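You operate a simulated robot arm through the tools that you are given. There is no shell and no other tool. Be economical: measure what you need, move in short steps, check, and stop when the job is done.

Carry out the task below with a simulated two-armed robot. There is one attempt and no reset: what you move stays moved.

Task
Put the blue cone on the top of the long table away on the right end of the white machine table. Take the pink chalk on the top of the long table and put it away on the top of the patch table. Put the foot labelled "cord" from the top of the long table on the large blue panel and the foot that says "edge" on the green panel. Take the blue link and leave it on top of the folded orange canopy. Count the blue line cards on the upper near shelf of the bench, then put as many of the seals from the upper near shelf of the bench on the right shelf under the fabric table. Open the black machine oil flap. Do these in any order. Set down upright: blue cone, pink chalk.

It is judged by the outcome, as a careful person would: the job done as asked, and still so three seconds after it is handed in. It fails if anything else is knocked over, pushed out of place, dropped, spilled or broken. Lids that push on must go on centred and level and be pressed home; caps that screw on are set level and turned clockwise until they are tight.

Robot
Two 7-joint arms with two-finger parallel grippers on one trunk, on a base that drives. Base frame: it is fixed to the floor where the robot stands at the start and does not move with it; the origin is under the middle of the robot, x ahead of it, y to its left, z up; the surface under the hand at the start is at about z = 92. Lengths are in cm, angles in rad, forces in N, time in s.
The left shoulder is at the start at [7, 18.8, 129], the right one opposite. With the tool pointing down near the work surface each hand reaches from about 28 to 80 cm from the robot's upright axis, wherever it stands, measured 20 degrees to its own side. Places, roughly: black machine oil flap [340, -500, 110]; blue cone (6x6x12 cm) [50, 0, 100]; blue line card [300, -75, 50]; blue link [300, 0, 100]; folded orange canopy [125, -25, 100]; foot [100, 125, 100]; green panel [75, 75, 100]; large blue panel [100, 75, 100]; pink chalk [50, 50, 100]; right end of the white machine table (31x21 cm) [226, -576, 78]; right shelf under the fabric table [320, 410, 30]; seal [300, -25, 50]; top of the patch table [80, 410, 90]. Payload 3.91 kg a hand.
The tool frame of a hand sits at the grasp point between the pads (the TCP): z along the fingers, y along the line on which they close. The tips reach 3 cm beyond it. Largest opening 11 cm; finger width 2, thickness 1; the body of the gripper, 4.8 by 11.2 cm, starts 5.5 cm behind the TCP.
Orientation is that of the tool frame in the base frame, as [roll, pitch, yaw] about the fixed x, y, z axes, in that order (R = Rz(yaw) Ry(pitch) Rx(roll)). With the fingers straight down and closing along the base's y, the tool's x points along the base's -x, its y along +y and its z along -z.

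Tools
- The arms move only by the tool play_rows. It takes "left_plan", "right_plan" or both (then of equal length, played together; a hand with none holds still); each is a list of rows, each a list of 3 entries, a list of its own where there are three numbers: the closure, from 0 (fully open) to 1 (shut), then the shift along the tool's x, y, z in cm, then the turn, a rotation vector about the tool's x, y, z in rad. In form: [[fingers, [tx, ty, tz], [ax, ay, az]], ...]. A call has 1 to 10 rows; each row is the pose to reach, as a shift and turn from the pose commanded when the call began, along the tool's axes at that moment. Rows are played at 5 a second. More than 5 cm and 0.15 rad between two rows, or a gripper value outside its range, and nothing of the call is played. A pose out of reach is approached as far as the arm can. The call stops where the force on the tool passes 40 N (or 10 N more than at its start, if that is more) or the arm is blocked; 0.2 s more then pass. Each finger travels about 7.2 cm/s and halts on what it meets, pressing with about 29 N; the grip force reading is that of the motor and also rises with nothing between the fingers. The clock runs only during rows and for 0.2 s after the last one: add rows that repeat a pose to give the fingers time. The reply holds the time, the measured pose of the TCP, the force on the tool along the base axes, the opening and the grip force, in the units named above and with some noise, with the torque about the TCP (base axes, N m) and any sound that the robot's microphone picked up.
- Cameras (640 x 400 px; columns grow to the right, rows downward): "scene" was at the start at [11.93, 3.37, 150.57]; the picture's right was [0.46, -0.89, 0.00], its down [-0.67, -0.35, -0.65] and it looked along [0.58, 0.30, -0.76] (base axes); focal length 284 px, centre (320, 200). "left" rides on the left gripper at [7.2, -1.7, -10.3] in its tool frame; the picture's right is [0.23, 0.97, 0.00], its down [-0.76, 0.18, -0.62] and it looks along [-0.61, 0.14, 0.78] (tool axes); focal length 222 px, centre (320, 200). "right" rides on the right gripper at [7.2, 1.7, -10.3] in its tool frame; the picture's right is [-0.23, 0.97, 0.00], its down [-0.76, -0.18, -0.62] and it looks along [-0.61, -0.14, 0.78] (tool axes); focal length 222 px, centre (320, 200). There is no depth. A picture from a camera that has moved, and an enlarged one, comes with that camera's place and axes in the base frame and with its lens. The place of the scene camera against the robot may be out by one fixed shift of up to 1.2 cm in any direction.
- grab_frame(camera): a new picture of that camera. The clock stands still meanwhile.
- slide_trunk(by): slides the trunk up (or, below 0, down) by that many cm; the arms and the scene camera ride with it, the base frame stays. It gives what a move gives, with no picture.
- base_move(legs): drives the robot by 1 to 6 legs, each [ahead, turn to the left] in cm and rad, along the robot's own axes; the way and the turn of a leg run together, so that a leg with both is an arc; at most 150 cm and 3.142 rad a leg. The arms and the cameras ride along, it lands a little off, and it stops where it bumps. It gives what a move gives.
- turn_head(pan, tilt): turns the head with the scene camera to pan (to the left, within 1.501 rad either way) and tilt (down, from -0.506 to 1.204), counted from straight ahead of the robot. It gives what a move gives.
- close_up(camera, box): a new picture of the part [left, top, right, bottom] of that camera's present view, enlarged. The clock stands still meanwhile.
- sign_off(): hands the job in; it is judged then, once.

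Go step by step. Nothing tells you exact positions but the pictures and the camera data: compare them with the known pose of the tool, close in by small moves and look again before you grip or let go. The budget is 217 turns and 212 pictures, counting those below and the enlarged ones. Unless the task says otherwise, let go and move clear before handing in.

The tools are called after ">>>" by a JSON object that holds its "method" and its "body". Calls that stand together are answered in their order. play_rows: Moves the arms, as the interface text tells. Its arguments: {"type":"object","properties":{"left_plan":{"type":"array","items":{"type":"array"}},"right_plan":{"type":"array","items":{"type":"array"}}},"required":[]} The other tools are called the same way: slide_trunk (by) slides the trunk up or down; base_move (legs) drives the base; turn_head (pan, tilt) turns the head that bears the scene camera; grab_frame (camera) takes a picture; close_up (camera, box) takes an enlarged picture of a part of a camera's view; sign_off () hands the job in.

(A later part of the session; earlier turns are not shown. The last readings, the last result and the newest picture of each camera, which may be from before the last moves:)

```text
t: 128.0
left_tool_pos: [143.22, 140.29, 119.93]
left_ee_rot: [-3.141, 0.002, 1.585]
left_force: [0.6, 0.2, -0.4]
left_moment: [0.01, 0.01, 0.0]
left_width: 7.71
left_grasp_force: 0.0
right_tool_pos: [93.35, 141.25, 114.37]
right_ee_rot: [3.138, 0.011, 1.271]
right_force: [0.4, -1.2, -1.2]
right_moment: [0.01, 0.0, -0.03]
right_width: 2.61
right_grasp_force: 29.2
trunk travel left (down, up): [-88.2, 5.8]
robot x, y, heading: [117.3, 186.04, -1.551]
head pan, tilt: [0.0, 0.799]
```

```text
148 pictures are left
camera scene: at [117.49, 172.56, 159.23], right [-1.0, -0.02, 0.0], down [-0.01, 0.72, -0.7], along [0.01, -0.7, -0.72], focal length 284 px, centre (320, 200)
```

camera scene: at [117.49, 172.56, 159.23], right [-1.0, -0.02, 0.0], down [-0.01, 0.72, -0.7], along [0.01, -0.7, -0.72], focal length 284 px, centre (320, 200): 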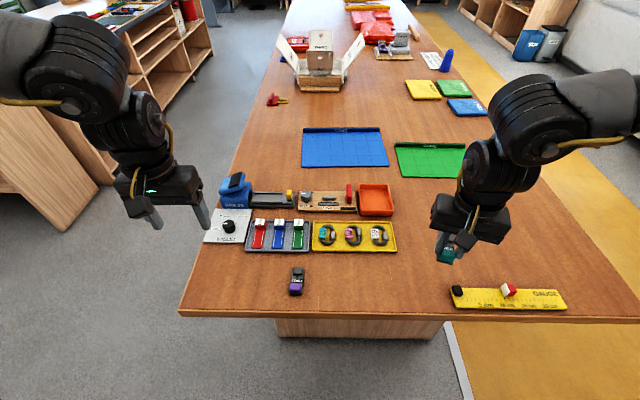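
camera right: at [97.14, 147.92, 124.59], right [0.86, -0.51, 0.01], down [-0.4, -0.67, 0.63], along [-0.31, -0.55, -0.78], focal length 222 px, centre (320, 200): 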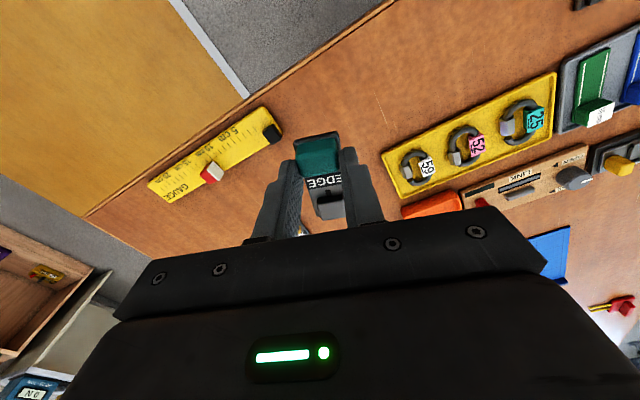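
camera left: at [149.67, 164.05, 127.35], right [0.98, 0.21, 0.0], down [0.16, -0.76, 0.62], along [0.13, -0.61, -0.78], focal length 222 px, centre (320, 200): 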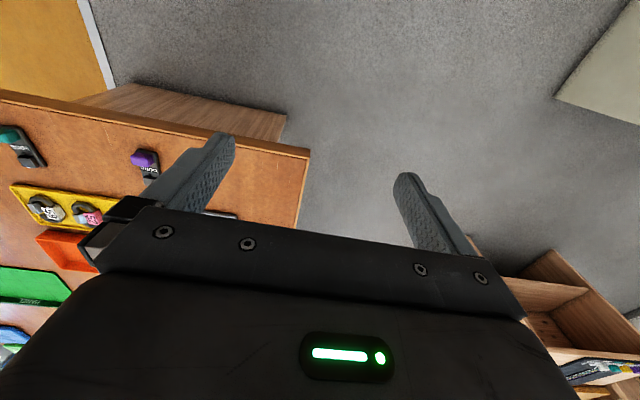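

Turn the base 0.3 right so that CORD is on the left arm's side; the left hand swings nearly above it.

>>> {"method": "base_move", "body": {"legs": [[0, -0.3]]}}

>>> {"method": "grab_frame", "body": {"camera": "left"}}

```text
t: 129.4
left_tool_pos: [128.46, 134.36, 119.96]
left_ee_rot: [-3.138, 0.003, 1.279]
left_force: [0.5, -0.4, 0.3]
left_moment: [-0.01, 0.0, -0.02]
left_width: 7.69
left_grasp_force: 0.1
right_tool_pos: [81.13, 150.49, 114.42]
right_ee_rot: [3.135, 0.012, 0.965]
right_force: [-0.1, -0.1, 0.4]
right_moment: [0.01, 0.0, 0.01]
right_width: 2.57
right_grasp_force: 29.1
trunk travel left (down, up): [-88.2, 5.8]
robot x, y, heading: [117.07, 185.71, -1.858]
head pan, tilt: [0.0, 0.799]
```

```text
147 pictures are left
camera left: at [128.9, 141.91, 130.26], right [1.0, -0.06, 0.0], down [-0.05, -0.78, 0.63], along [-0.04, -0.62, -0.78], focal length 222 px, centre (320, 200)
```

left: 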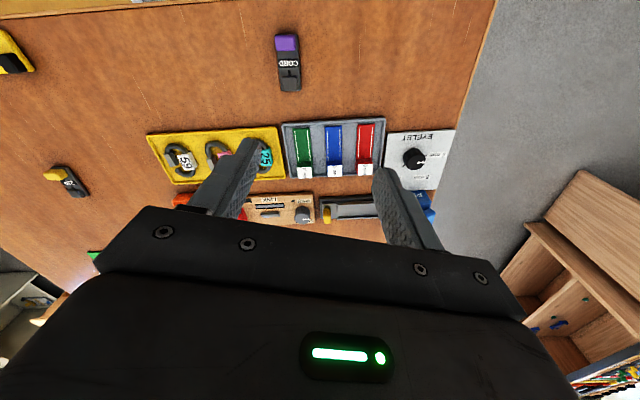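

>>> {"method": "play_rows", "body": {"left_plan": [[0.35, [1, -1.4, 3.5], [0, 0, -0.1]], [0.35, [2, -2.8, 7], [0, 0, -0.2]], [0.35, [3, -4.2, 10.5], [0, 0, -0.29]], [0.35, [4.06, -5.6, 14], [0, 0, -0.29]], [0.35, [4.06, -5.6, 17.5], [0, 0, -0.29]], [0.35, [4.06, -5.6, 17.5], [0, 0, -0.29]]]}}

>>> {"method": "grab_frame", "body": {"camera": "left"}}

>>> {"method": "turn_head", "body": {"pan": 0.25, "tilt": 0.85}}

>>> {"method": "grab_frame", "body": {"camera": "scene"}}

```text
t: 130.8
left_tool_pos: [134.23, 128.47, 106.75]
left_ee_rot: [-3.137, 0.0, 1.566]
left_force: [0.2, 0.3, 0.2]
left_moment: [0.0, -0.06, 0.0]
left_width: 7.13
left_grasp_force: 0.0
left hand out of reach, approached as far as the arm can: row 1, 2, 3, 4, 5, 6
right_tool_pos: [80.89, 150.46, 114.42]
right_ee_rot: [3.135, 0.011, 0.967]
right_force: [0.1, 0.3, -0.3]
right_moment: [0.05, -0.02, 0.0]
right_width: 2.62
right_grasp_force: 29.3
trunk travel left (down, up): [-88.2, 5.8]
robot x, y, heading: [117.22, 185.68, -1.856]
head pan, tilt: [0.0, 0.799]
```

```text
146 pictures are left
camera left: at [132.66, 135.8, 117.05], right [0.97, 0.22, 0.0], down [0.18, -0.76, 0.62], along [0.14, -0.61, -0.78], focal length 222 px, centre (320, 200)
```

left: 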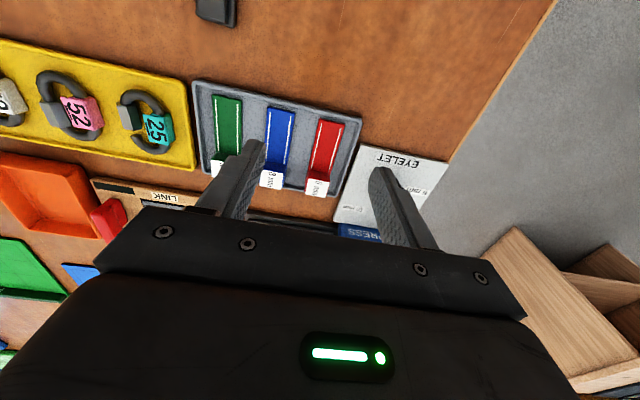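

```text
t: 131.5
left_tool_pos: [134.2, 128.73, 106.96]
left_ee_rot: [-3.137, 0.001, 1.565]
left_force: [-0.5, 1.3, -0.9]
left_moment: [0.02, -0.03, 0.02]
left_width: 7.15
left_grasp_force: 0.0
right_tool_pos: [80.93, 150.53, 114.46]
right_ee_rot: [3.134, 0.012, 0.965]
right_force: [-0.6, 0.5, -1.2]
right_moment: [0.0, -0.05, -0.03]
right_width: 2.6
right_grasp_force: 29.3
trunk travel left (down, up): [-88.2, 5.8]
robot x, y, heading: [117.1, 185.83, -1.863]
head pan, tilt: [0.25, 0.85]
```

```text
145 pictures are left
camera scene: at [115.37, 173.12, 158.84], right [-1.0, 0.04, 0.0], down [0.03, 0.75, -0.66], along [-0.03, -0.66, -0.75], focal length 284 px, centre (320, 200)
```

scene: 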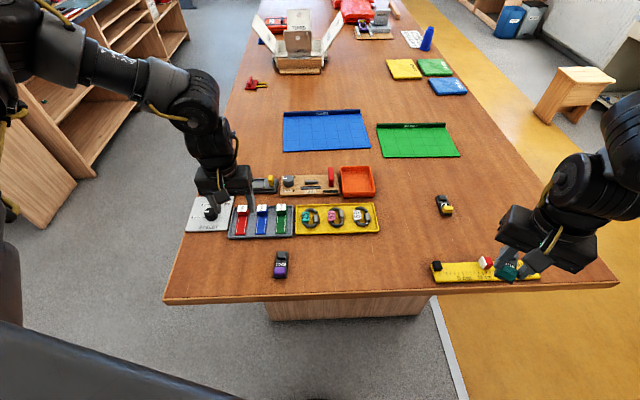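

The left arm couldn't fold in that close. I back the base 10 cm and retry with a longer reach.

>>> {"method": "base_move", "body": {"legs": [[-10, 0]]}}

>>> {"method": "grab_frame", "body": {"camera": "left"}}

```text
t: 132.7
left_tool_pos: [137.01, 137.66, 106.6]
left_ee_rot: [-3.137, -0.002, 1.569]
left_force: [0.1, -1.5, 0.5]
left_moment: [0.04, -0.05, 0.0]
left_width: 7.16
left_grasp_force: 0.2
right_tool_pos: [83.73, 159.62, 114.13]
right_ee_rot: [3.136, 0.007, 0.966]
right_force: [0.2, -0.6, -1.4]
right_moment: [0.03, 0.04, -0.02]
right_width: 2.57
right_grasp_force: 28.7
trunk travel left (down, up): [-88.2, 5.8]
robot x, y, heading: [120.14, 195.63, -1.852]
head pan, tilt: [0.25, 0.85]
```

```text
144 pictures are left
camera left: at [135.37, 145.01, 116.94], right [0.97, 0.22, 0.0], down [0.18, -0.76, 0.62], along [0.14, -0.61, -0.78], focal length 222 px, centre (320, 200)
```

left: 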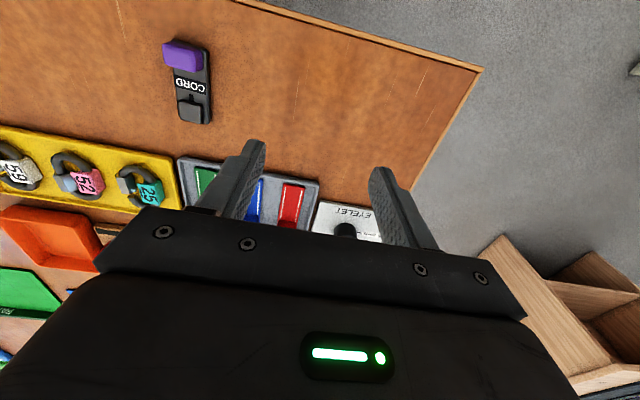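

>>> {"method": "play_rows", "body": {"left_plan": [[0.35, [0.6, -3.1, 0], [0, 0, 0]], [0.35, [1.2, -6.2, 1], [0, 0, 0]], [0.35, [1.7, -9.3, 2], [0, 0, 0]], [0.35, [2.3, -12.5, 3], [0, 0, 0]], [0.35, [2.3, -12.5, 4], [0, 0, 0]], [0.35, [2.3, -12.5, 4], [0, 0, 0]]]}}

>>> {"method": "grab_frame", "body": {"camera": "left"}}

```text
t: 134.1
left_tool_pos: [135.52, 136.9, 107.76]
left_ee_rot: [-3.136, 0.002, 1.563]
left_force: [0.5, -0.1, 0.7]
left_moment: [-0.03, -0.02, 0.01]
left_width: 7.15
left_grasp_force: 0.1
left hand out of reach, approached as far as the arm can: row 1, 2, 3, 4, 5, 6
right_tool_pos: [84.02, 160.18, 114.42]
right_ee_rot: [3.136, 0.012, 0.964]
right_force: [-0.1, -0.4, -0.1]
right_moment: [-0.01, -0.04, 0.0]
right_width: 2.61
right_grasp_force: 28.7
trunk travel left (down, up): [-88.2, 5.8]
robot x, y, heading: [119.8, 195.94, -1.854]
head pan, tilt: [0.25, 0.85]
```

```text
143 pictures are left
camera left: at [133.86, 144.23, 118.07], right [0.98, 0.22, -0.01], down [0.18, -0.76, 0.62], along [0.13, -0.61, -0.78], focal length 222 px, centre (320, 200)
```

left: 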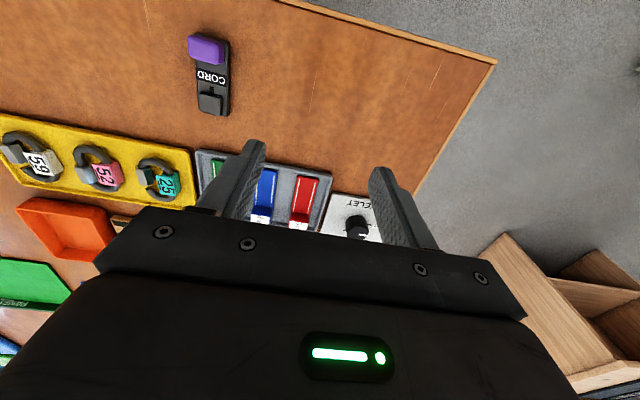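

The two arms are in different elbow postures: the left works well further out on its own side. I reposition the robot to x≈86 facing −y so CORD lies out on the left.

>>> {"method": "base_move", "body": {"legs": [[0, -1.288], [34, 0], [0, 1.571], [4, 0]]}}

>>> {"method": "grab_frame", "body": {"camera": "left"}}

```text
t: 143.9
left_tool_pos: [119.8, 141.7, 108.35]
left_ee_rot: [-3.132, 0.008, 1.882]
left_force: [-0.1, 0.4, -0.3]
left_moment: [-0.01, 0.02, 0.02]
left_width: 7.16
left_grasp_force: 0.0
right_tool_pos: [63.57, 147.57, 114.92]
right_ee_rot: [3.134, 0.022, 1.285]
right_force: [-0.2, 0.8, 0.0]
right_moment: [-0.04, -0.01, -0.02]
right_width: 2.58
right_grasp_force: 28.6
trunk travel left (down, up): [-88.2, 5.8]
robot x, y, heading: [86.88, 191.26, -1.54]
head pan, tilt: [0.25, 0.85]
```

```text
142 pictures are left
camera left: at [115.9, 148.21, 118.45], right [0.86, 0.51, -0.01], down [0.41, -0.66, 0.63], along [0.32, -0.54, -0.78], focal length 222 px, centre (320, 200)
```

left: 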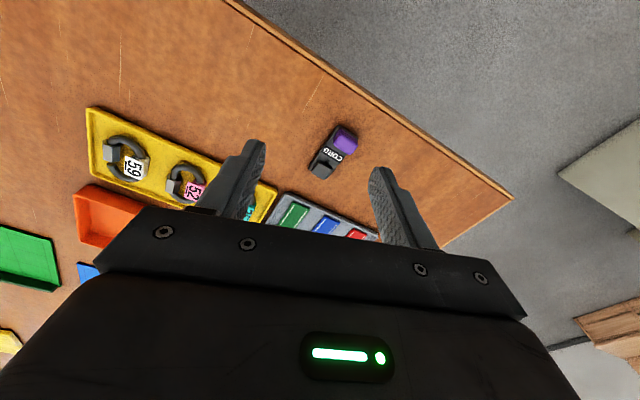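

>>> {"method": "play_rows", "body": {"left_plan": [[0.35, [-1, 1.3, 1], [0, 0, 0.1]], [0.35, [-2, 2.6, 3], [0, 0, 0.2]], [0.35, [-3.06, 3.95, 6], [0, 0, 0.31]], [0.35, [-3.06, 3.95, 6], [0, 0, 0.31]]]}}

>>> {"method": "grab_frame", "body": {"camera": "left"}}

```text
t: 144.9
left_tool_pos: [125.3, 140.51, 103.62]
left_ee_rot: [-3.137, 0.002, 1.571]
left_force: [0.0, -1.2, -0.2]
left_moment: [0.04, -0.04, -0.01]
left_width: 7.14
left_grasp_force: 0.1
left hand out of reach, approached as far as the arm can: row 2, 3, 4
right_tool_pos: [63.46, 146.73, 114.41]
right_ee_rot: [3.134, 0.012, 1.285]
right_force: [0.1, -0.1, -1.3]
right_moment: [0.06, 0.02, -0.01]
right_width: 2.61
right_grasp_force: 28.6
trunk travel left (down, up): [-88.2, 5.8]
robot x, y, heading: [86.96, 191.64, -1.541]
head pan, tilt: [0.25, 0.85]
```

```text
141 pictures are left
camera left: at [123.68, 147.73, 113.82], right [0.97, 0.23, -0.01], down [0.18, -0.76, 0.62], along [0.14, -0.61, -0.78], focal length 222 px, centre (320, 200)
```

left: 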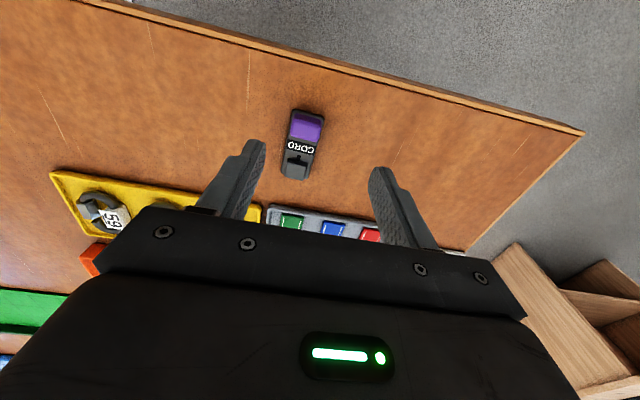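

Nearly aligned. Fix the lateral offset and lower with the trunk.

>>> {"method": "play_rows", "body": {"left_plan": [[0.4, [0.1, -1.2, 0], [0, 0, 0]], [0.4, [0.1, -1.2, 0], [0, 0, 0]]]}}

>>> {"method": "slide_trunk", "body": {"by": -5}}

>>> {"method": "grab_frame", "body": {"camera": "left"}}

```text
t: 145.5
left_tool_pos: [124.18, 140.97, 103.99]
left_ee_rot: [-3.134, 0.006, 1.571]
left_force: [-0.8, 0.1, -0.4]
left_moment: [0.0, -0.01, 0.0]
left_width: 6.62
left_grasp_force: 0.1
left hand out of reach, approached as far as the arm can: row 1, 2
right_tool_pos: [63.49, 146.74, 114.53]
right_ee_rot: [3.134, 0.013, 1.285]
right_force: [0.2, 0.3, -0.8]
right_moment: [0.02, -0.03, -0.03]
right_width: 2.61
right_grasp_force: 29.1
trunk travel left (down, up): [-88.2, 5.8]
robot x, y, heading: [86.67, 191.53, -1.544]
head pan, tilt: [0.25, 0.85]
```

```text
t: 146.4
left_tool_pos: [124.15, 141.04, 99.02]
left_ee_rot: [-3.134, 0.006, 1.571]
left_force: [-0.5, 0.2, -0.4]
left_moment: [0.01, 0.01, -0.03]
left_width: 6.58
left_grasp_force: 0.0
right_tool_pos: [63.61, 146.97, 109.55]
right_ee_rot: [3.134, 0.016, 1.283]
right_force: [-0.8, 0.3, -0.2]
right_moment: [0.03, 0.02, 0.0]
right_width: 2.62
right_grasp_force: 29.0
trunk travel left (down, up): [-83.2, 10.8]
robot x, y, heading: [87.05, 191.6, -1.541]
head pan, tilt: [0.25, 0.85]
```

```text
140 pictures are left
camera left: at [122.55, 148.37, 109.28], right [0.97, 0.23, -0.01], down [0.18, -0.76, 0.63], along [0.14, -0.61, -0.78], focal length 222 px, centre (320, 200)
```

left: 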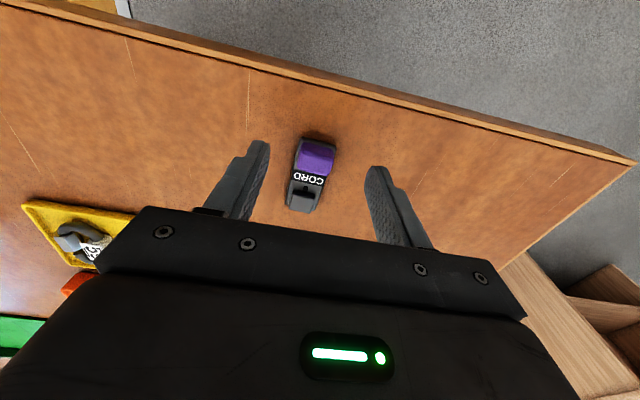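

>>> {"method": "slide_trunk", "body": {"by": -3.1}}

>>> {"method": "play_rows", "body": {"left_plan": [[0.6, [0, 0, 0], [0, 0, 0]], [0.85, [0, 0, 0], [0, 0, 0]], [0.85, [0, 0, 0], [0, 0, 0]], [0.85, [0, 0, 0], [0, 0, 0]]]}}

>>> {"method": "grab_frame", "body": {"camera": "left"}}

```text
t: 147.2
left_tool_pos: [124.34, 141.11, 95.83]
left_ee_rot: [-3.133, 0.006, 1.571]
left_force: [0.6, 0.0, -0.3]
left_moment: [0.01, 0.03, 0.04]
left_width: 6.58
left_grasp_force: 0.0
right_tool_pos: [63.55, 146.86, 106.37]
right_ee_rot: [3.136, 0.016, 1.285]
right_force: [0.6, 0.0, -0.4]
right_moment: [0.03, -0.01, -0.03]
right_width: 2.59
right_grasp_force: 29.2
trunk travel left (down, up): [-80.1, 13.9]
robot x, y, heading: [87.03, 191.59, -1.54]
head pan, tilt: [0.25, 0.85]
```

```text
t: 148.2
left_tool_pos: [124.25, 140.96, 95.9]
left_ee_rot: [-3.135, 0.005, 1.572]
left_force: [0.8, -0.1, 0.2]
left_moment: [0.01, -0.01, 0.03]
left_width: 2.65
left_grasp_force: 28.9
right_tool_pos: [63.51, 146.94, 106.44]
right_ee_rot: [3.136, 0.013, 1.283]
right_force: [-0.2, -0.2, -0.1]
right_moment: [0.03, 0.02, 0.01]
right_width: 2.61
right_grasp_force: 29.0
trunk travel left (down, up): [-80.1, 13.9]
robot x, y, heading: [86.56, 191.72, -1.543]
head pan, tilt: [0.25, 0.85]
```

```text
139 pictures are left
camera left: at [122.56, 148.31, 106.14], right [0.97, 0.23, -0.01], down [0.18, -0.76, 0.63], along [0.14, -0.61, -0.78], focal length 222 px, centre (320, 200)
```

left: 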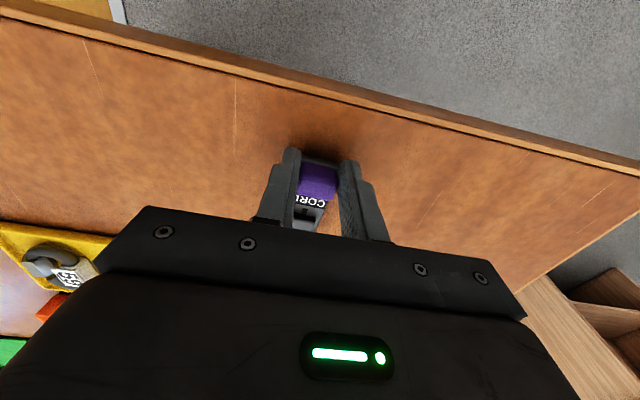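

Both feet are held. Lift with the trunk, then drive around to the back of the table to reach the blue panel.

>>> {"method": "slide_trunk", "body": {"by": 13}}

>>> {"method": "base_move", "body": {"legs": [[-25, 0], [0, 1.54], [101, 0], [0, -1.571]]}}

>>> {"method": "turn_head", "body": {"pan": 0, "tilt": 0.4}}

>>> {"method": "grab_frame", "body": {"camera": "scene"}}

```text
t: 149.7
left_tool_pos: [124.2, 140.94, 108.81]
left_ee_rot: [-3.133, 0.004, 1.572]
left_force: [-0.3, -0.2, -0.6]
left_moment: [-0.01, -0.02, 0.01]
left_width: 2.59
left_grasp_force: 28.9
right_tool_pos: [63.51, 146.82, 119.45]
right_ee_rot: [3.135, 0.014, 1.283]
right_force: [-1.5, 0.3, -0.9]
right_moment: [0.02, -0.01, 0.02]
right_width: 2.62
right_grasp_force: 28.4
trunk travel left (down, up): [-93.1, 0.9]
robot x, y, heading: [86.47, 191.68, -1.544]
head pan, tilt: [0.25, 0.85]
```

```text
t: 163.9
left_tool_pos: [228.14, 172.56, 108.95]
left_ee_rot: [-3.135, 0.006, 1.642]
left_force: [0.0, -0.4, -1.4]
left_moment: [0.02, 0.01, 0.04]
left_width: 2.6
left_grasp_force: 28.7
right_tool_pos: [167.22, 174.24, 119.42]
right_ee_rot: [3.134, 0.013, 1.355]
right_force: [0.5, 0.5, -1.2]
right_moment: [0.03, -0.02, 0.01]
right_width: 2.6
right_grasp_force: 28.9
trunk travel left (down, up): [-93.1, 0.9]
robot x, y, heading: [187.39, 220.59, -1.467]
head pan, tilt: [0.25, 0.85]
```

```text
t: 164.8
left_tool_pos: [228.12, 172.43, 108.9]
left_ee_rot: [-3.136, 0.006, 1.639]
left_force: [-0.4, -0.1, -0.4]
left_moment: [0.05, -0.02, 0.03]
left_width: 2.6
left_grasp_force: 28.8
right_tool_pos: [167.05, 174.29, 119.33]
right_ee_rot: [3.135, 0.013, 1.352]
right_force: [-0.2, -0.1, -1.2]
right_moment: [0.01, -0.01, 0.02]
right_width: 2.61
right_grasp_force: 28.9
trunk travel left (down, up): [-93.1, 0.9]
robot x, y, heading: [187.48, 220.25, -1.476]
head pan, tilt: [0.0, 0.4]
```

```text
138 pictures are left
camera scene: at [188.71, 206.0, 167.64], right [-1.0, -0.1, 0.0], down [-0.04, 0.39, -0.92], along [0.09, -0.92, -0.39], focal length 284 px, centre (320, 200)
```

scene: 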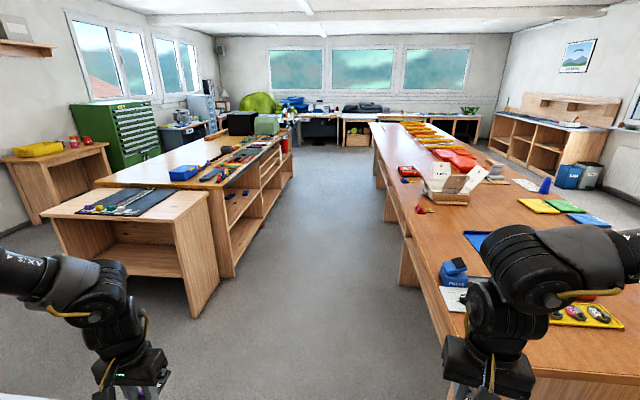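

>>> {"method": "base_move", "body": {"legs": [[0, -0.095], [115, 0], [0, -1.571]]}}

>>> {"method": "turn_head", "body": {"pan": 0.3, "tilt": 0.75}}

>>> {"method": "grab_frame", "body": {"camera": "scene"}}

```text
t: 175.1
left_tool_pos: [132.04, 72.13, 108.95]
left_ee_rot: [-3.135, 0.005, -0.077]
left_force: [-0.8, -0.1, -1.0]
left_moment: [-0.01, 0.01, -0.05]
left_width: 2.61
left_grasp_force: 29.9
right_tool_pos: [142.76, 132.15, 119.42]
right_ee_rot: [3.135, 0.014, -0.365]
right_force: [-0.8, 0.5, -1.0]
right_moment: [0.01, -0.03, -0.01]
right_width: 2.59
right_grasp_force: 29.0
trunk travel left (down, up): [-93.1, 0.9]
robot x, y, heading: [185.11, 105.21, 3.096]
head pan, tilt: [0.0, 0.4]
```

```text
t: 175.9
left_tool_pos: [132.06, 72.25, 108.85]
left_ee_rot: [-3.134, 0.005, -0.076]
left_force: [-0.2, -0.1, -0.9]
left_moment: [-0.01, -0.04, -0.04]
left_width: 2.6
left_grasp_force: 29.1
right_tool_pos: [142.67, 132.3, 119.26]
right_ee_rot: [3.135, 0.014, -0.362]
right_force: [0.4, 0.1, -0.2]
right_moment: [0.02, -0.01, -0.02]
right_width: 2.59
right_grasp_force: 28.8
trunk travel left (down, up): [-93.1, 0.9]
robot x, y, heading: [185.78, 105.45, 3.091]
head pan, tilt: [0.3, 0.75]
```

```text
137 pictures are left
camera scene: at [172.4, 103.48, 164.54], right [-0.25, 0.97, 0.0], down [0.66, 0.17, -0.73], along [-0.71, -0.18, -0.68], focal length 284 px, centre (320, 200)
```

scene: 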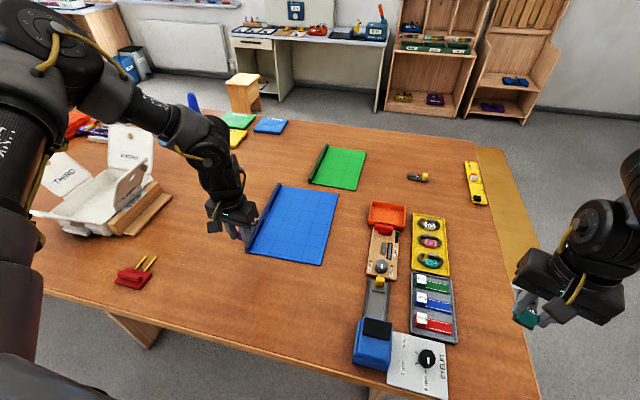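

The left hand is nearly over the blue panel (x 92–125, y 67–91). I move it further out to about (118, 79).

>>> {"method": "play_rows", "body": {"left_plan": [[0.85, [-3, -1.5, 1], [0, 0, 0.08]], [0.85, [-6.5, -3, 2], [0, 0, 0.16]], [0.85, [-10, -4.5, 3], [0, 0, 0.24]], [0.85, [-13, -5.5, 4], [0, 0, 0.3]], [0.85, [-14.5, -5.9, 6], [0, 0, 0.3]], [0.85, [-14.5, -5.9, 6], [0, 0, 0.3]]]}}

>>> {"method": "close_up", "body": {"camera": "scene", "box": [180, 140, 420, 290]}}

```text
t: 177.3
left_tool_pos: [127.63, 72.78, 113.39]
left_ee_rot: [-3.137, 0.009, -0.377]
left_force: [0.2, 0.9, -0.3]
left_moment: [-0.01, -0.02, 0.0]
left_width: 2.61
left_grasp_force: 29.4
left hand out of reach, approached as far as the arm can: row 1, 2, 3, 4, 5, 6
right_tool_pos: [142.82, 132.23, 119.58]
right_ee_rot: [3.135, 0.013, -0.365]
right_force: [-0.5, 0.0, -1.1]
right_moment: [0.0, 0.01, -0.02]
right_width: 2.61
right_grasp_force: 29.0
trunk travel left (down, up): [-93.1, 0.9]
robot x, y, heading: [185.61, 105.61, 3.092]
head pan, tilt: [0.3, 0.75]
```

```text
2.67 times, centred on (300, 215) of scene
camera zoom: at [172.41, 103.45, 164.54], right [-0.25, 0.97, 0.0], down [0.66, 0.17, -0.73], along [-0.71, -0.18, -0.68], focal length 758 px, centre (373, 160)
```

zoom: 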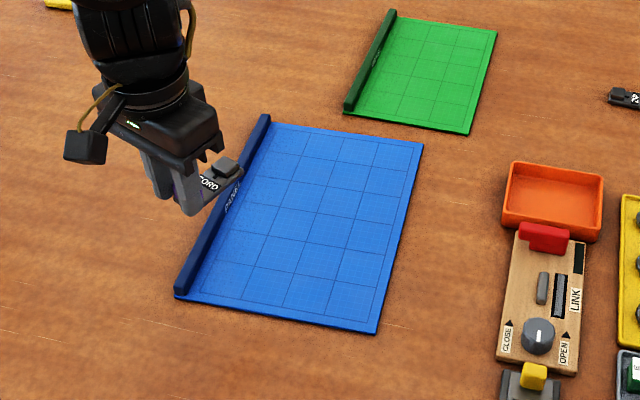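

The left arm reaches best out to its side, so I turn the base 0.5 right; the panel will then lie at about 50° left.

>>> {"method": "base_move", "body": {"legs": [[0, -0.5]]}}

>>> {"method": "turn_head", "body": {"pan": 0.8, "tilt": 0.75}}

>>> {"method": "grab_frame", "body": {"camera": "scene"}}

```text
t: 179.1
left_tool_pos: [118.92, 104.37, 113.31]
left_ee_rot: [-3.133, 0.009, -0.877]
left_force: [0.9, -0.1, -0.8]
left_moment: [0.0, -0.01, 0.0]
left_width: 2.61
left_grasp_force: 28.8
right_tool_pos: [160.62, 149.28, 119.34]
right_ee_rot: [3.135, 0.015, -0.865]
right_force: [-0.4, -0.1, -0.5]
right_moment: [-0.01, -0.02, -0.01]
right_width: 2.6
right_grasp_force: 28.7
trunk travel left (down, up): [-93.1, 0.9]
robot x, y, heading: [185.48, 105.33, 2.59]
head pan, tilt: [0.3, 0.75]
```

```text
t: 180.0
left_tool_pos: [118.99, 104.38, 113.36]
left_ee_rot: [-3.137, 0.008, -0.875]
left_force: [-0.2, 0.1, -0.5]
left_moment: [-0.02, -0.01, 0.04]
left_width: 2.6
left_grasp_force: 29.4
right_tool_pos: [160.68, 149.41, 119.41]
right_ee_rot: [3.136, 0.013, -0.863]
right_force: [-0.4, -0.2, 0.8]
right_moment: [0.01, -0.05, 0.0]
right_width: 2.57
right_grasp_force: 29.3
trunk travel left (down, up): [-93.1, 0.9]
robot x, y, heading: [185.49, 105.43, 2.591]
head pan, tilt: [0.799, 0.75]
```

```text
135 pictures are left
camera scene: at [173.17, 105.88, 164.54], right [-0.25, 0.97, 0.0], down [0.66, 0.17, -0.73], along [-0.71, -0.18, -0.68], focal length 284 px, centre (320, 200)
```

scene: 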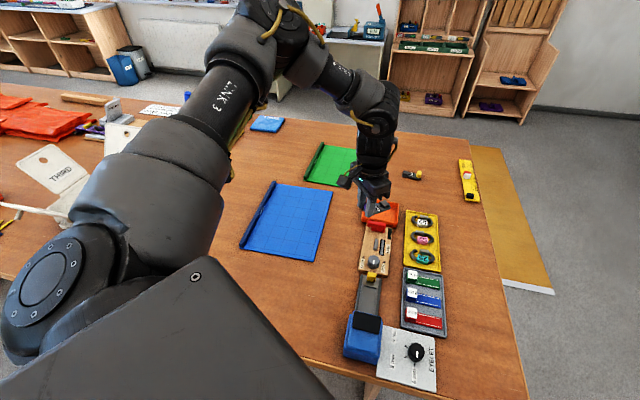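

>>> {"method": "play_rows", "body": {"left_plan": [[0.85, [3.1, 2.8, 0], [0, 0, -0.06]], [0.85, [6.2, 5.6, 0], [0, 0, -0.12]], [0.85, [9.3, 8.4, 0], [0, 0, -0.18]], [0.85, [12.3, 11.2, 1], [0, 0, -0.24]], [0.85, [15.4, 14, 2.5], [0, 0, -0.3]], [0.85, [18.5, 16.8, 4], [0, 0, -0.33]], [0.85, [18.5, 16.8, 8], [0, 0, -0.33]], [0.85, [18.5, 16.8, 8], [0, 0, -0.33]]]}}

>>> {"method": "grab_frame", "body": {"camera": "scene"}}

>>> {"method": "grab_frame", "body": {"camera": "left"}}

```text
t: 181.8
left_tool_pos: [117.68, 79.64, 105.35]
left_ee_rot: [-3.132, 0.008, -0.547]
left_force: [-1.0, 0.0, -0.7]
left_moment: [-0.01, -0.02, 0.01]
left_width: 2.57
left_grasp_force: 28.4
right_tool_pos: [160.66, 149.44, 119.29]
right_ee_rot: [3.134, 0.013, -0.865]
right_force: [0.6, -0.3, 0.1]
right_moment: [-0.03, 0.01, -0.03]
right_width: 2.62
right_grasp_force: 28.6
trunk travel left (down, up): [-93.1, 0.9]
robot x, y, heading: [185.21, 105.77, 2.596]
head pan, tilt: [0.799, 0.75]
```

```text
134 pictures are left
camera scene: at [173.11, 105.85, 164.53], right [-0.25, 0.97, 0.0], down [0.66, 0.17, -0.73], along [-0.71, -0.18, -0.68], focal length 284 px, centre (320, 200)
```

scene: 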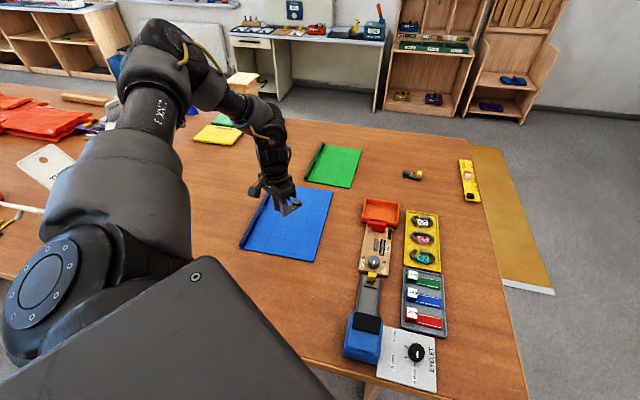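

```text
133 pictures are left
camera left: at [124.84, 77.13, 115.55], right [-0.31, -0.95, -0.01], down [-0.74, 0.24, 0.63], along [-0.59, 0.2, -0.78], focal length 222 px, centre (320, 200)
```

left: 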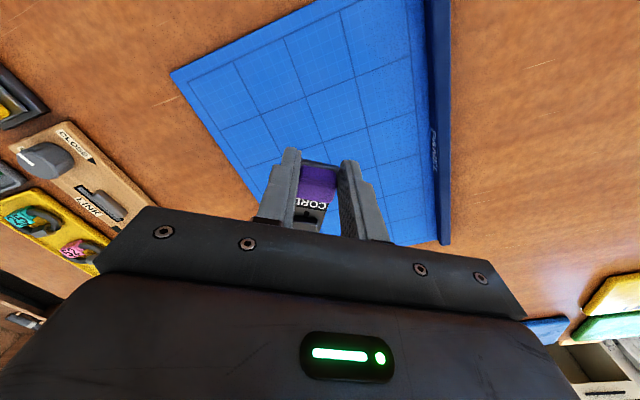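

Reached without limits. Lower onto the panel.

>>> {"method": "play_rows", "body": {"left_plan": [[0.85, [0, 0, 3], [0, 0, 0]], [0.85, [0, 0, 6], [0, 0, 0]], [0.85, [0, 0, 8], [0, 0, 0]], [0.85, [0, 0, 8.4], [0, 0, 0]], [0.85, [0, 0, 8.4], [0, 0, 0]]]}}

>>> {"method": "close_up", "body": {"camera": "scene", "box": [220, 150, 380, 270]}}

```text
t: 183.0
left_tool_pos: [119.71, 79.29, 101.62]
left_ee_rot: [-3.135, 0.007, -0.546]
left_force: [-0.5, -0.5, -0.8]
left_moment: [-0.02, -0.03, 0.02]
left_width: 2.6
left_grasp_force: 29.4
left hand out of reach, approached as far as the arm can: row 1, 2, 3, 4, 5
right_tool_pos: [160.73, 149.54, 119.35]
right_ee_rot: [3.135, 0.014, -0.866]
right_force: [0.3, 0.2, -0.9]
right_moment: [-0.01, 0.01, 0.03]
right_width: 2.61
right_grasp_force: 29.2
trunk travel left (down, up): [-93.1, 0.9]
robot x, y, heading: [185.38, 105.53, 2.596]
head pan, tilt: [0.799, 0.75]
```

```text
3.33 times, centred on (300, 210) of scene
camera zoom: at [173.14, 105.9, 164.54], right [-0.25, 0.97, 0.0], down [0.66, 0.17, -0.73], along [-0.71, -0.18, -0.68], focal length 948 px, centre (387, 167)
```

zoom: 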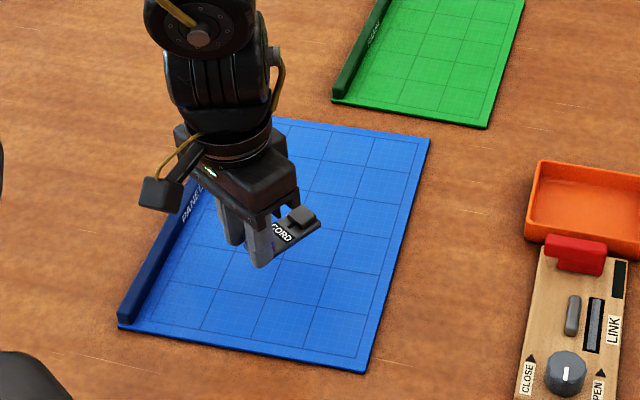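

>>> {"method": "slide_trunk", "body": {"by": -4.5}}

>>> {"method": "slide_trunk", "body": {"by": -0.5}}

>>> {"method": "close_up", "body": {"camera": "scene", "box": [220, 150, 380, 270]}}

```text
t: 183.9
left_tool_pos: [119.77, 79.2, 97.0]
left_ee_rot: [-3.132, 0.007, -0.546]
left_force: [0.0, 0.1, 0.3]
left_moment: [-0.03, -0.02, 0.02]
left_width: 2.6
left_grasp_force: 29.2
right_tool_pos: [160.84, 149.4, 115.03]
right_ee_rot: [3.134, 0.016, -0.864]
right_force: [-1.0, 0.9, -0.7]
right_moment: [-0.01, 0.0, -0.01]
right_width: 2.59
right_grasp_force: 29.1
trunk travel left (down, up): [-88.6, 5.4]
robot x, y, heading: [185.63, 105.38, 2.597]
head pan, tilt: [0.799, 0.75]
```

```text
t: 184.5
left_tool_pos: [119.82, 79.19, 96.58]
left_ee_rot: [-3.134, 0.008, -0.546]
left_force: [1.0, -0.3, -0.4]
left_moment: [0.0, -0.04, 0.03]
left_width: 2.6
left_grasp_force: 28.9
right_tool_pos: [160.69, 149.44, 114.36]
right_ee_rot: [3.134, 0.013, -0.864]
right_force: [-0.4, 0.3, -1.3]
right_moment: [-0.03, 0.01, 0.04]
right_width: 2.57
right_grasp_force: 29.4
trunk travel left (down, up): [-88.1, 5.9]
robot x, y, heading: [185.56, 105.19, 2.591]
head pan, tilt: [0.799, 0.75]
```

```text
3.33 times, centred on (300, 210) of scene
camera zoom: at [173.12, 105.8, 159.53], right [-0.25, 0.97, 0.0], down [0.66, 0.17, -0.73], along [-0.71, -0.18, -0.68], focal length 948 px, centre (387, 167)
```

zoom: 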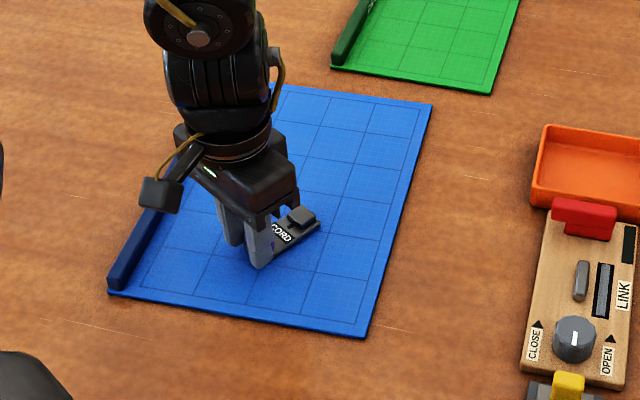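

Close to touch. A few more millimetres until the force rises.

>>> {"method": "slide_trunk", "body": {"by": -0.4}}

>>> {"method": "close_up", "body": {"camera": "scene", "box": [270, 190, 318, 220]}}

```text
t: 185.0
left_tool_pos: [119.85, 79.22, 96.32]
left_ee_rot: [-3.136, 0.013, -0.545]
left_force: [-2.2, -4.1, 20.8]
left_moment: [-0.04, 0.47, 0.09]
left_width: 2.59
left_grasp_force: 29.0
right_tool_pos: [160.93, 149.5, 114.18]
right_ee_rot: [3.133, 0.017, -0.865]
right_force: [-0.3, 0.1, -0.2]
right_moment: [0.02, -0.03, 0.01]
right_width: 2.6
right_grasp_force: 29.5
trunk travel left (down, up): [-87.7, 6.3]
robot x, y, heading: [185.61, 105.45, 2.596]
head pan, tilt: [0.799, 0.75]
```

```text
13.33 times, centred on (294, 205) of scene
camera zoom: at [173.44, 105.86, 159.2], right [-0.25, 0.97, 0.0], down [0.66, 0.17, -0.73], along [-0.71, -0.18, -0.68], focal length 3790 px, centre (667, 133)
```

zoom: 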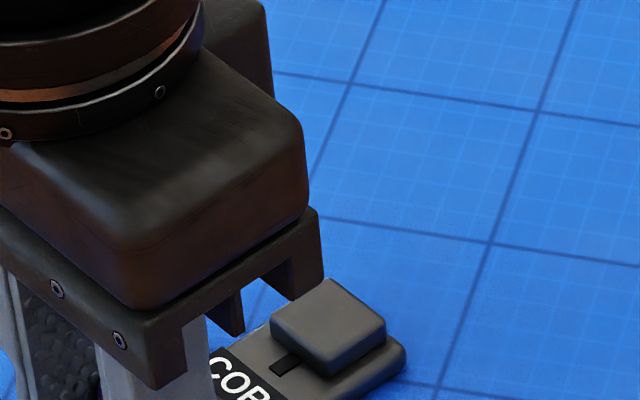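

Contact. Release and lift the left hand with the trunk and arm.

>>> {"method": "play_rows", "body": {"left_plan": [[0.7, [0, 0, 0], [0, 0, 0]], [0.55, [0, 0, 0], [0, 0, 0]], [0.5, [0, 0, 0], [0, 0, 0]], [0.5, [0, 0, -2], [0, 0, 0]], [0.5, [0, 0, -5], [0, 0, 0]], [0.4, [0, 0, -9], [0, 0, 0]], [0.3, [0, 0, -12], [0, 0, 0]]]}}

>>> {"method": "close_up", "body": {"camera": "scene", "box": [220, 150, 380, 270]}}

```text
t: 186.6
left_tool_pos: [119.78, 78.84, 108.08]
left_ee_rot: [-3.132, 0.008, -0.543]
left_force: [0.7, -0.2, 0.2]
left_moment: [0.0, 0.0, -0.01]
left_width: 7.74
left_grasp_force: 0.0
right_tool_pos: [160.85, 149.25, 114.06]
right_ee_rot: [3.134, 0.017, -0.864]
right_force: [-0.1, -0.4, -0.1]
right_moment: [-0.01, -0.01, 0.01]
right_width: 2.59
right_grasp_force: 29.2
trunk travel left (down, up): [-87.7, 6.3]
robot x, y, heading: [185.66, 105.42, 2.594]
head pan, tilt: [0.799, 0.75]
```

```text
3.33 times, centred on (300, 210) of scene
camera zoom: at [173.2, 105.73, 159.14], right [-0.25, 0.97, 0.0], down [0.66, 0.17, -0.73], along [-0.71, -0.18, -0.68], focal length 948 px, centre (387, 167)
```

zoom: 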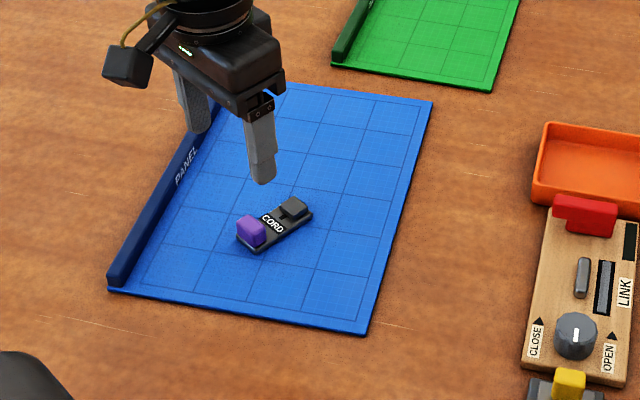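

CORD is down on the blue panel. Now raise the hand, and turn to look at the bench across the aisle.

>>> {"method": "play_rows", "body": {"left_plan": [[0.2, [2, 0, -4], [0, 0, 0]], [0.1, [5, 0, -7], [0, 0, 0]], [0.0, [8, 0, -10], [0, 0, 0]], [0.0, [10, 0, -11], [0, 0, 0]]]}}

>>> {"method": "base_move", "body": {"legs": [[-12, 0], [0, 2.118], [100, 0], [0, 1.571]]}}

>>> {"method": "turn_head", "body": {"pan": 0, "tilt": 0.5}}

>>> {"method": "grab_frame", "body": {"camera": "scene"}}

```text
t: 187.6
left_tool_pos: [128.43, 73.61, 119.13]
left_ee_rot: [-3.131, 0.007, -0.547]
left_force: [0.2, -0.1, 0.6]
left_moment: [0.0, 0.01, 0.03]
left_width: 11.01
left_grasp_force: 0.0
right_tool_pos: [160.82, 149.34, 114.08]
right_ee_rot: [3.137, 0.015, -0.864]
right_force: [-0.3, 0.1, 0.3]
right_moment: [0.01, -0.01, 0.01]
right_width: 2.61
right_grasp_force: 28.5
trunk travel left (down, up): [-87.7, 6.3]
robot x, y, heading: [185.25, 105.49, 2.591]
head pan, tilt: [0.799, 0.75]
```

```text
t: 202.4
left_tool_pos: [226.73, 53.37, 119.36]
left_ee_rot: [-3.134, 0.006, 3.08]
left_force: [0.2, -1.6, 0.2]
left_moment: [-0.02, 0.01, 0.0]
left_width: 10.98
left_grasp_force: 0.0
right_tool_pos: [233.26, -28.64, 114.08]
right_ee_rot: [3.134, 0.014, 2.762]
right_force: [0.8, -0.1, -0.6]
right_moment: [0.04, -0.02, -0.01]
right_width: 2.59
right_grasp_force: 28.8
trunk travel left (down, up): [-87.7, 6.3]
robot x, y, heading: [191.16, -1.35, -0.062]
head pan, tilt: [0.799, 0.75]
```

```text
t: 203.5
left_tool_pos: [226.78, 53.41, 119.2]
left_ee_rot: [-3.134, 0.006, 3.079]
left_force: [-0.6, -0.1, -0.8]
left_moment: [-0.03, -0.04, 0.02]
left_width: 10.99
left_grasp_force: 0.0
right_tool_pos: [233.17, -28.62, 113.97]
right_ee_rot: [3.133, 0.013, 2.762]
right_force: [0.1, 0.0, -0.9]
right_moment: [-0.02, 0.0, 0.01]
right_width: 2.62
right_grasp_force: 29.3
trunk travel left (down, up): [-87.7, 6.3]
robot x, y, heading: [190.8, -1.28, -0.066]
head pan, tilt: [0.0, 0.499]
```

```text
128 pictures are left
camera scene: at [205.03, -2.4, 161.33], right [-0.06, -1.0, 0.0], down [-0.48, 0.03, -0.88], along [0.88, -0.06, -0.48], focal length 284 px, centre (320, 200)
```

scene: 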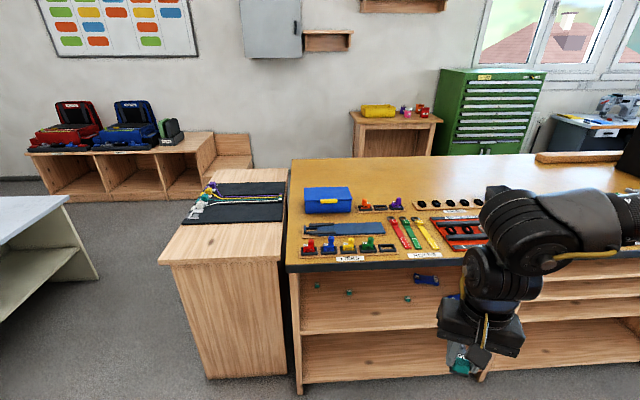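

>>> {"method": "close_up", "body": {"camera": "scene", "box": [280, 180, 500, 320]}}

>>> {"method": "close_up", "body": {"camera": "scene", "box": [290, 260, 500, 400]}}

```text
2.86 times, centred on (390, 250) of scene
camera zoom: at [205.03, -2.4, 161.33], right [-0.06, -1.0, 0.0], down [-0.48, 0.03, -0.88], along [0.88, -0.06, -0.48], focal length 812 px, centre (120, 57)
```

zoom: 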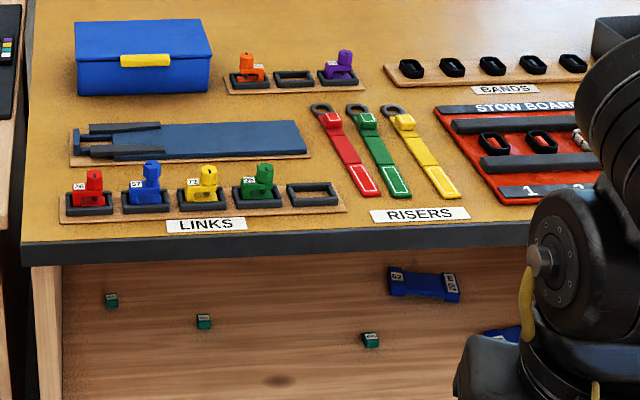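

```text
2.86 times, centred on (395, 330) of scene
camera zoom: at [205.03, -2.4, 161.33], right [-0.06, -1.0, 0.0], down [-0.48, 0.03, -0.88], along [0.88, -0.06, -0.48], focal length 812 px, centre (106, -171)
```

zoom: 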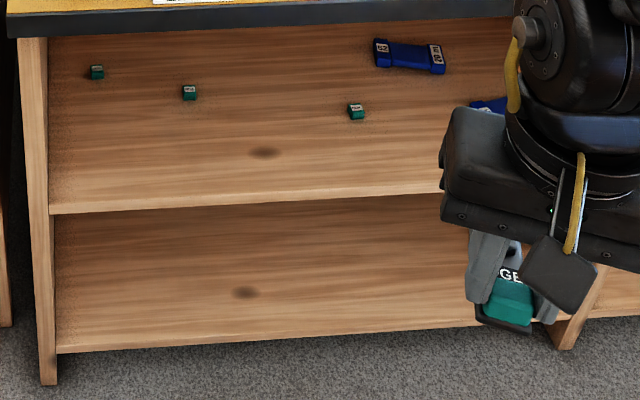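

>>> {"method": "base_move", "body": {"legs": [[0, 0.4]]}}

>>> {"method": "slide_trunk", "body": {"by": -30}}

>>> {"method": "turn_head", "body": {"pan": -0.8, "tilt": 0.4}}

>>> {"method": "grab_frame", "body": {"camera": "scene"}}

```text
t: 205.1
left_tool_pos: [202.9, 62.96, 119.22]
left_ee_rot: [-3.136, 0.009, -2.808]
left_force: [-0.7, -0.1, -0.8]
left_moment: [0.02, -0.01, 0.02]
left_width: 10.96
left_grasp_force: 0.0
right_tool_pos: [240.57, -10.39, 113.98]
right_ee_rot: [3.132, 0.013, -3.128]
right_force: [0.4, 0.0, -1.2]
right_moment: [0.02, 0.01, 0.0]
right_width: 2.59
right_grasp_force: 28.7
trunk travel left (down, up): [-87.7, 6.3]
robot x, y, heading: [190.58, -1.09, 0.331]
head pan, tilt: [0.0, 0.499]
```

```text
t: 208.1
left_tool_pos: [202.89, 63.18, 89.21]
left_ee_rot: [-3.134, 0.006, -2.809]
left_force: [0.0, 0.4, 0.4]
left_moment: [0.01, 0.01, 0.0]
left_width: 11.02
left_grasp_force: 0.0
right_tool_pos: [240.51, -10.2, 84.06]
right_ee_rot: [3.135, 0.014, -3.127]
right_force: [-0.2, 0.3, -0.1]
right_moment: [0.01, 0.02, -0.01]
right_width: 2.6
right_grasp_force: 28.8
trunk travel left (down, up): [-57.7, 36.3]
robot x, y, heading: [190.7, -1.18, 0.333]
head pan, tilt: [0.0, 0.499]
```

```text
t: 209.2
left_tool_pos: [202.93, 63.07, 89.2]
left_ee_rot: [-3.134, 0.007, -2.809]
left_force: [0.7, 0.4, -0.2]
left_moment: [0.0, 0.0, -0.01]
left_width: 11.03
left_grasp_force: 0.0
right_tool_pos: [240.46, -10.27, 84.07]
right_ee_rot: [3.135, 0.015, -3.128]
right_force: [-0.1, -0.1, -0.9]
right_moment: [-0.04, 0.02, 0.02]
right_width: 2.59
right_grasp_force: 28.6
trunk travel left (down, up): [-57.7, 36.3]
robot x, y, heading: [191.09, -1.49, 0.334]
head pan, tilt: [-0.799, 0.4]
```

```text
125 pictures are left
camera scene: at [203.95, -4.03, 132.25], right [-0.45, -0.89, 0.0], down [-0.35, 0.18, -0.92], along [0.82, -0.41, -0.39], focal length 284 px, centre (320, 200)
```

scene: 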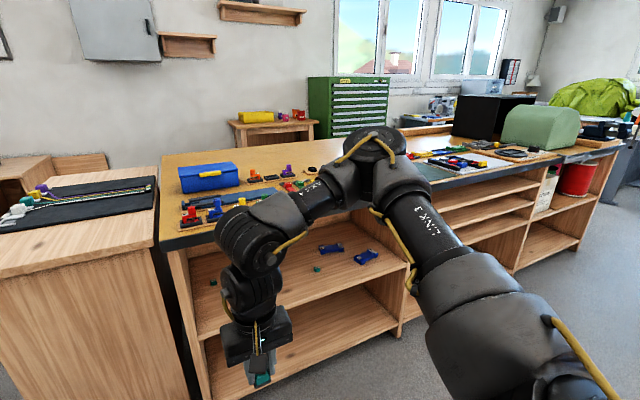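

>>> {"method": "close_up", "body": {"camera": "scene", "box": [200, 220, 420, 320]}}

>>> {"method": "slide_trunk", "body": {"by": -25}}

>>> {"method": "turn_head", "body": {"pan": -0.7, "tilt": 0.35}}

>>> {"method": "grab_frame", "body": {"camera": "scene"}}

```text
2.91 times, centred on (310, 270) of scene
camera zoom: at [203.95, -4.03, 132.25], right [-0.45, -0.89, 0.0], down [-0.35, 0.18, -0.92], along [0.82, -0.41, -0.39], focal length 827 px, centre (349, -4)
```

zoom: 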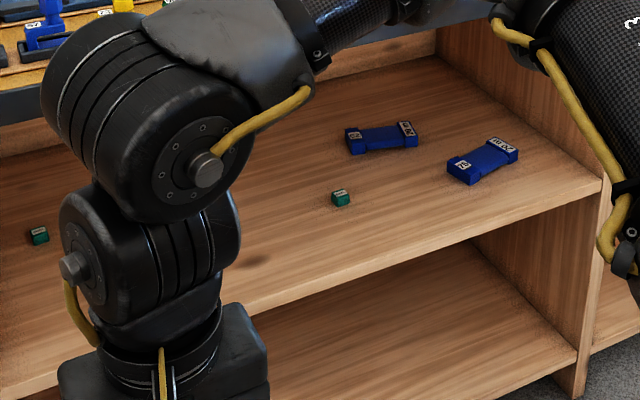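

```text
t: 211.8
left_tool_pos: [202.84, 63.09, 64.25]
left_ee_rot: [-3.134, 0.008, -2.809]
left_force: [0.3, -0.5, -0.2]
left_moment: [0.0, 0.0, 0.03]
left_width: 11.0
left_grasp_force: 0.0
right_tool_pos: [240.47, -10.3, 59.18]
right_ee_rot: [3.135, 0.014, -3.128]
right_force: [0.1, -0.5, -0.9]
right_moment: [0.0, 0.04, -0.01]
right_width: 2.61
right_grasp_force: 29.5
trunk travel left (down, up): [-32.7, 61.3]
robot x, y, heading: [190.8, -1.24, 0.328]
head pan, tilt: [-0.799, 0.4]
```

```text
t: 212.5
left_tool_pos: [202.85, 63.14, 64.19]
left_ee_rot: [-3.135, 0.007, -2.809]
left_force: [0.8, 0.0, 0.5]
left_moment: [0.0, 0.0, 0.04]
left_width: 11.0
left_grasp_force: 0.1
right_tool_pos: [240.5, -10.16, 59.04]
right_ee_rot: [3.135, 0.013, -3.127]
right_force: [0.8, 0.6, 0.0]
right_moment: [0.01, 0.01, 0.01]
right_width: 2.59
right_grasp_force: 29.1
trunk travel left (down, up): [-32.7, 61.3]
robot x, y, heading: [190.54, -1.56, 0.337]
head pan, tilt: [-0.7, 0.351]
```

```text
123 pictures are left
camera scene: at [204.36, -3.22, 107.7], right [-0.36, -0.93, 0.0], down [-0.32, 0.12, -0.94], along [0.88, -0.34, -0.34], focal length 284 px, centre (320, 200)
```

scene: 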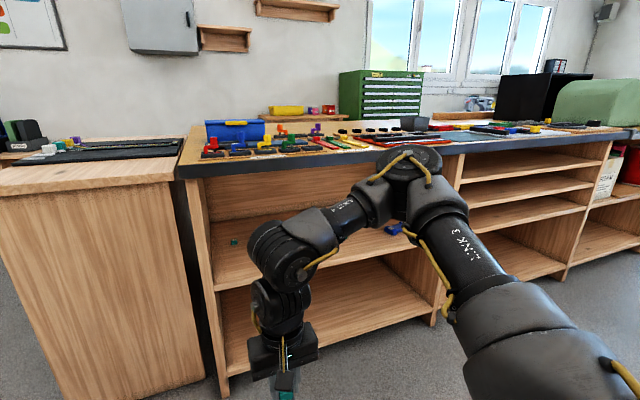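

>>> {"method": "close_up", "body": {"camera": "scene", "box": [190, 160, 470, 320]}}

>>> {"method": "grab_frame", "body": {"camera": "right"}}

```text
2.29 times, centred on (330, 240) of scene
camera zoom: at [204.36, -3.22, 107.7], right [-0.36, -0.93, 0.0], down [-0.32, 0.12, -0.94], along [0.88, -0.34, -0.34], focal length 650 px, centre (297, 109)
```

zoom: 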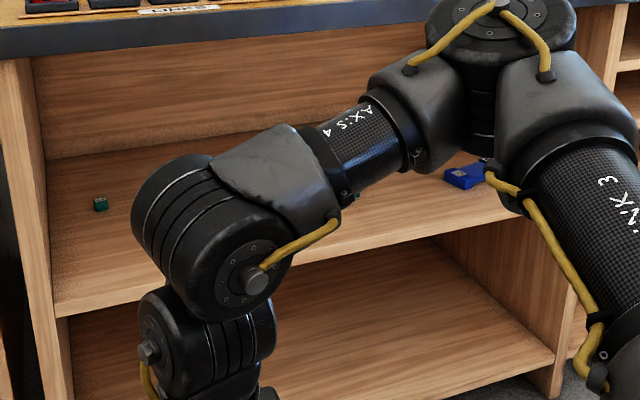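

```text
121 pictures are left
camera right: at [233.17, -8.68, 69.16], right [0.21, 0.98, 0.01], down [0.76, -0.17, 0.63], along [0.62, -0.13, -0.77], focal length 222 px, centre (320, 200)
```

right: 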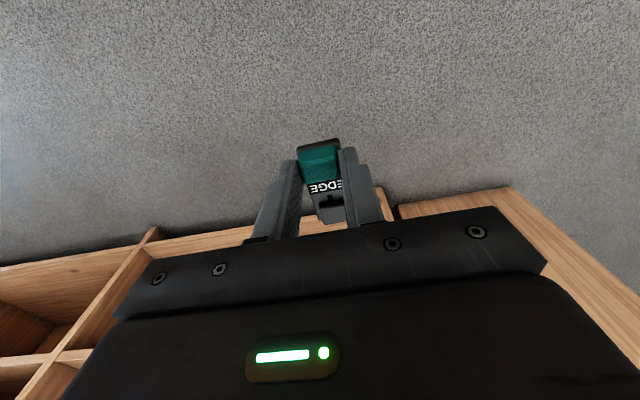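

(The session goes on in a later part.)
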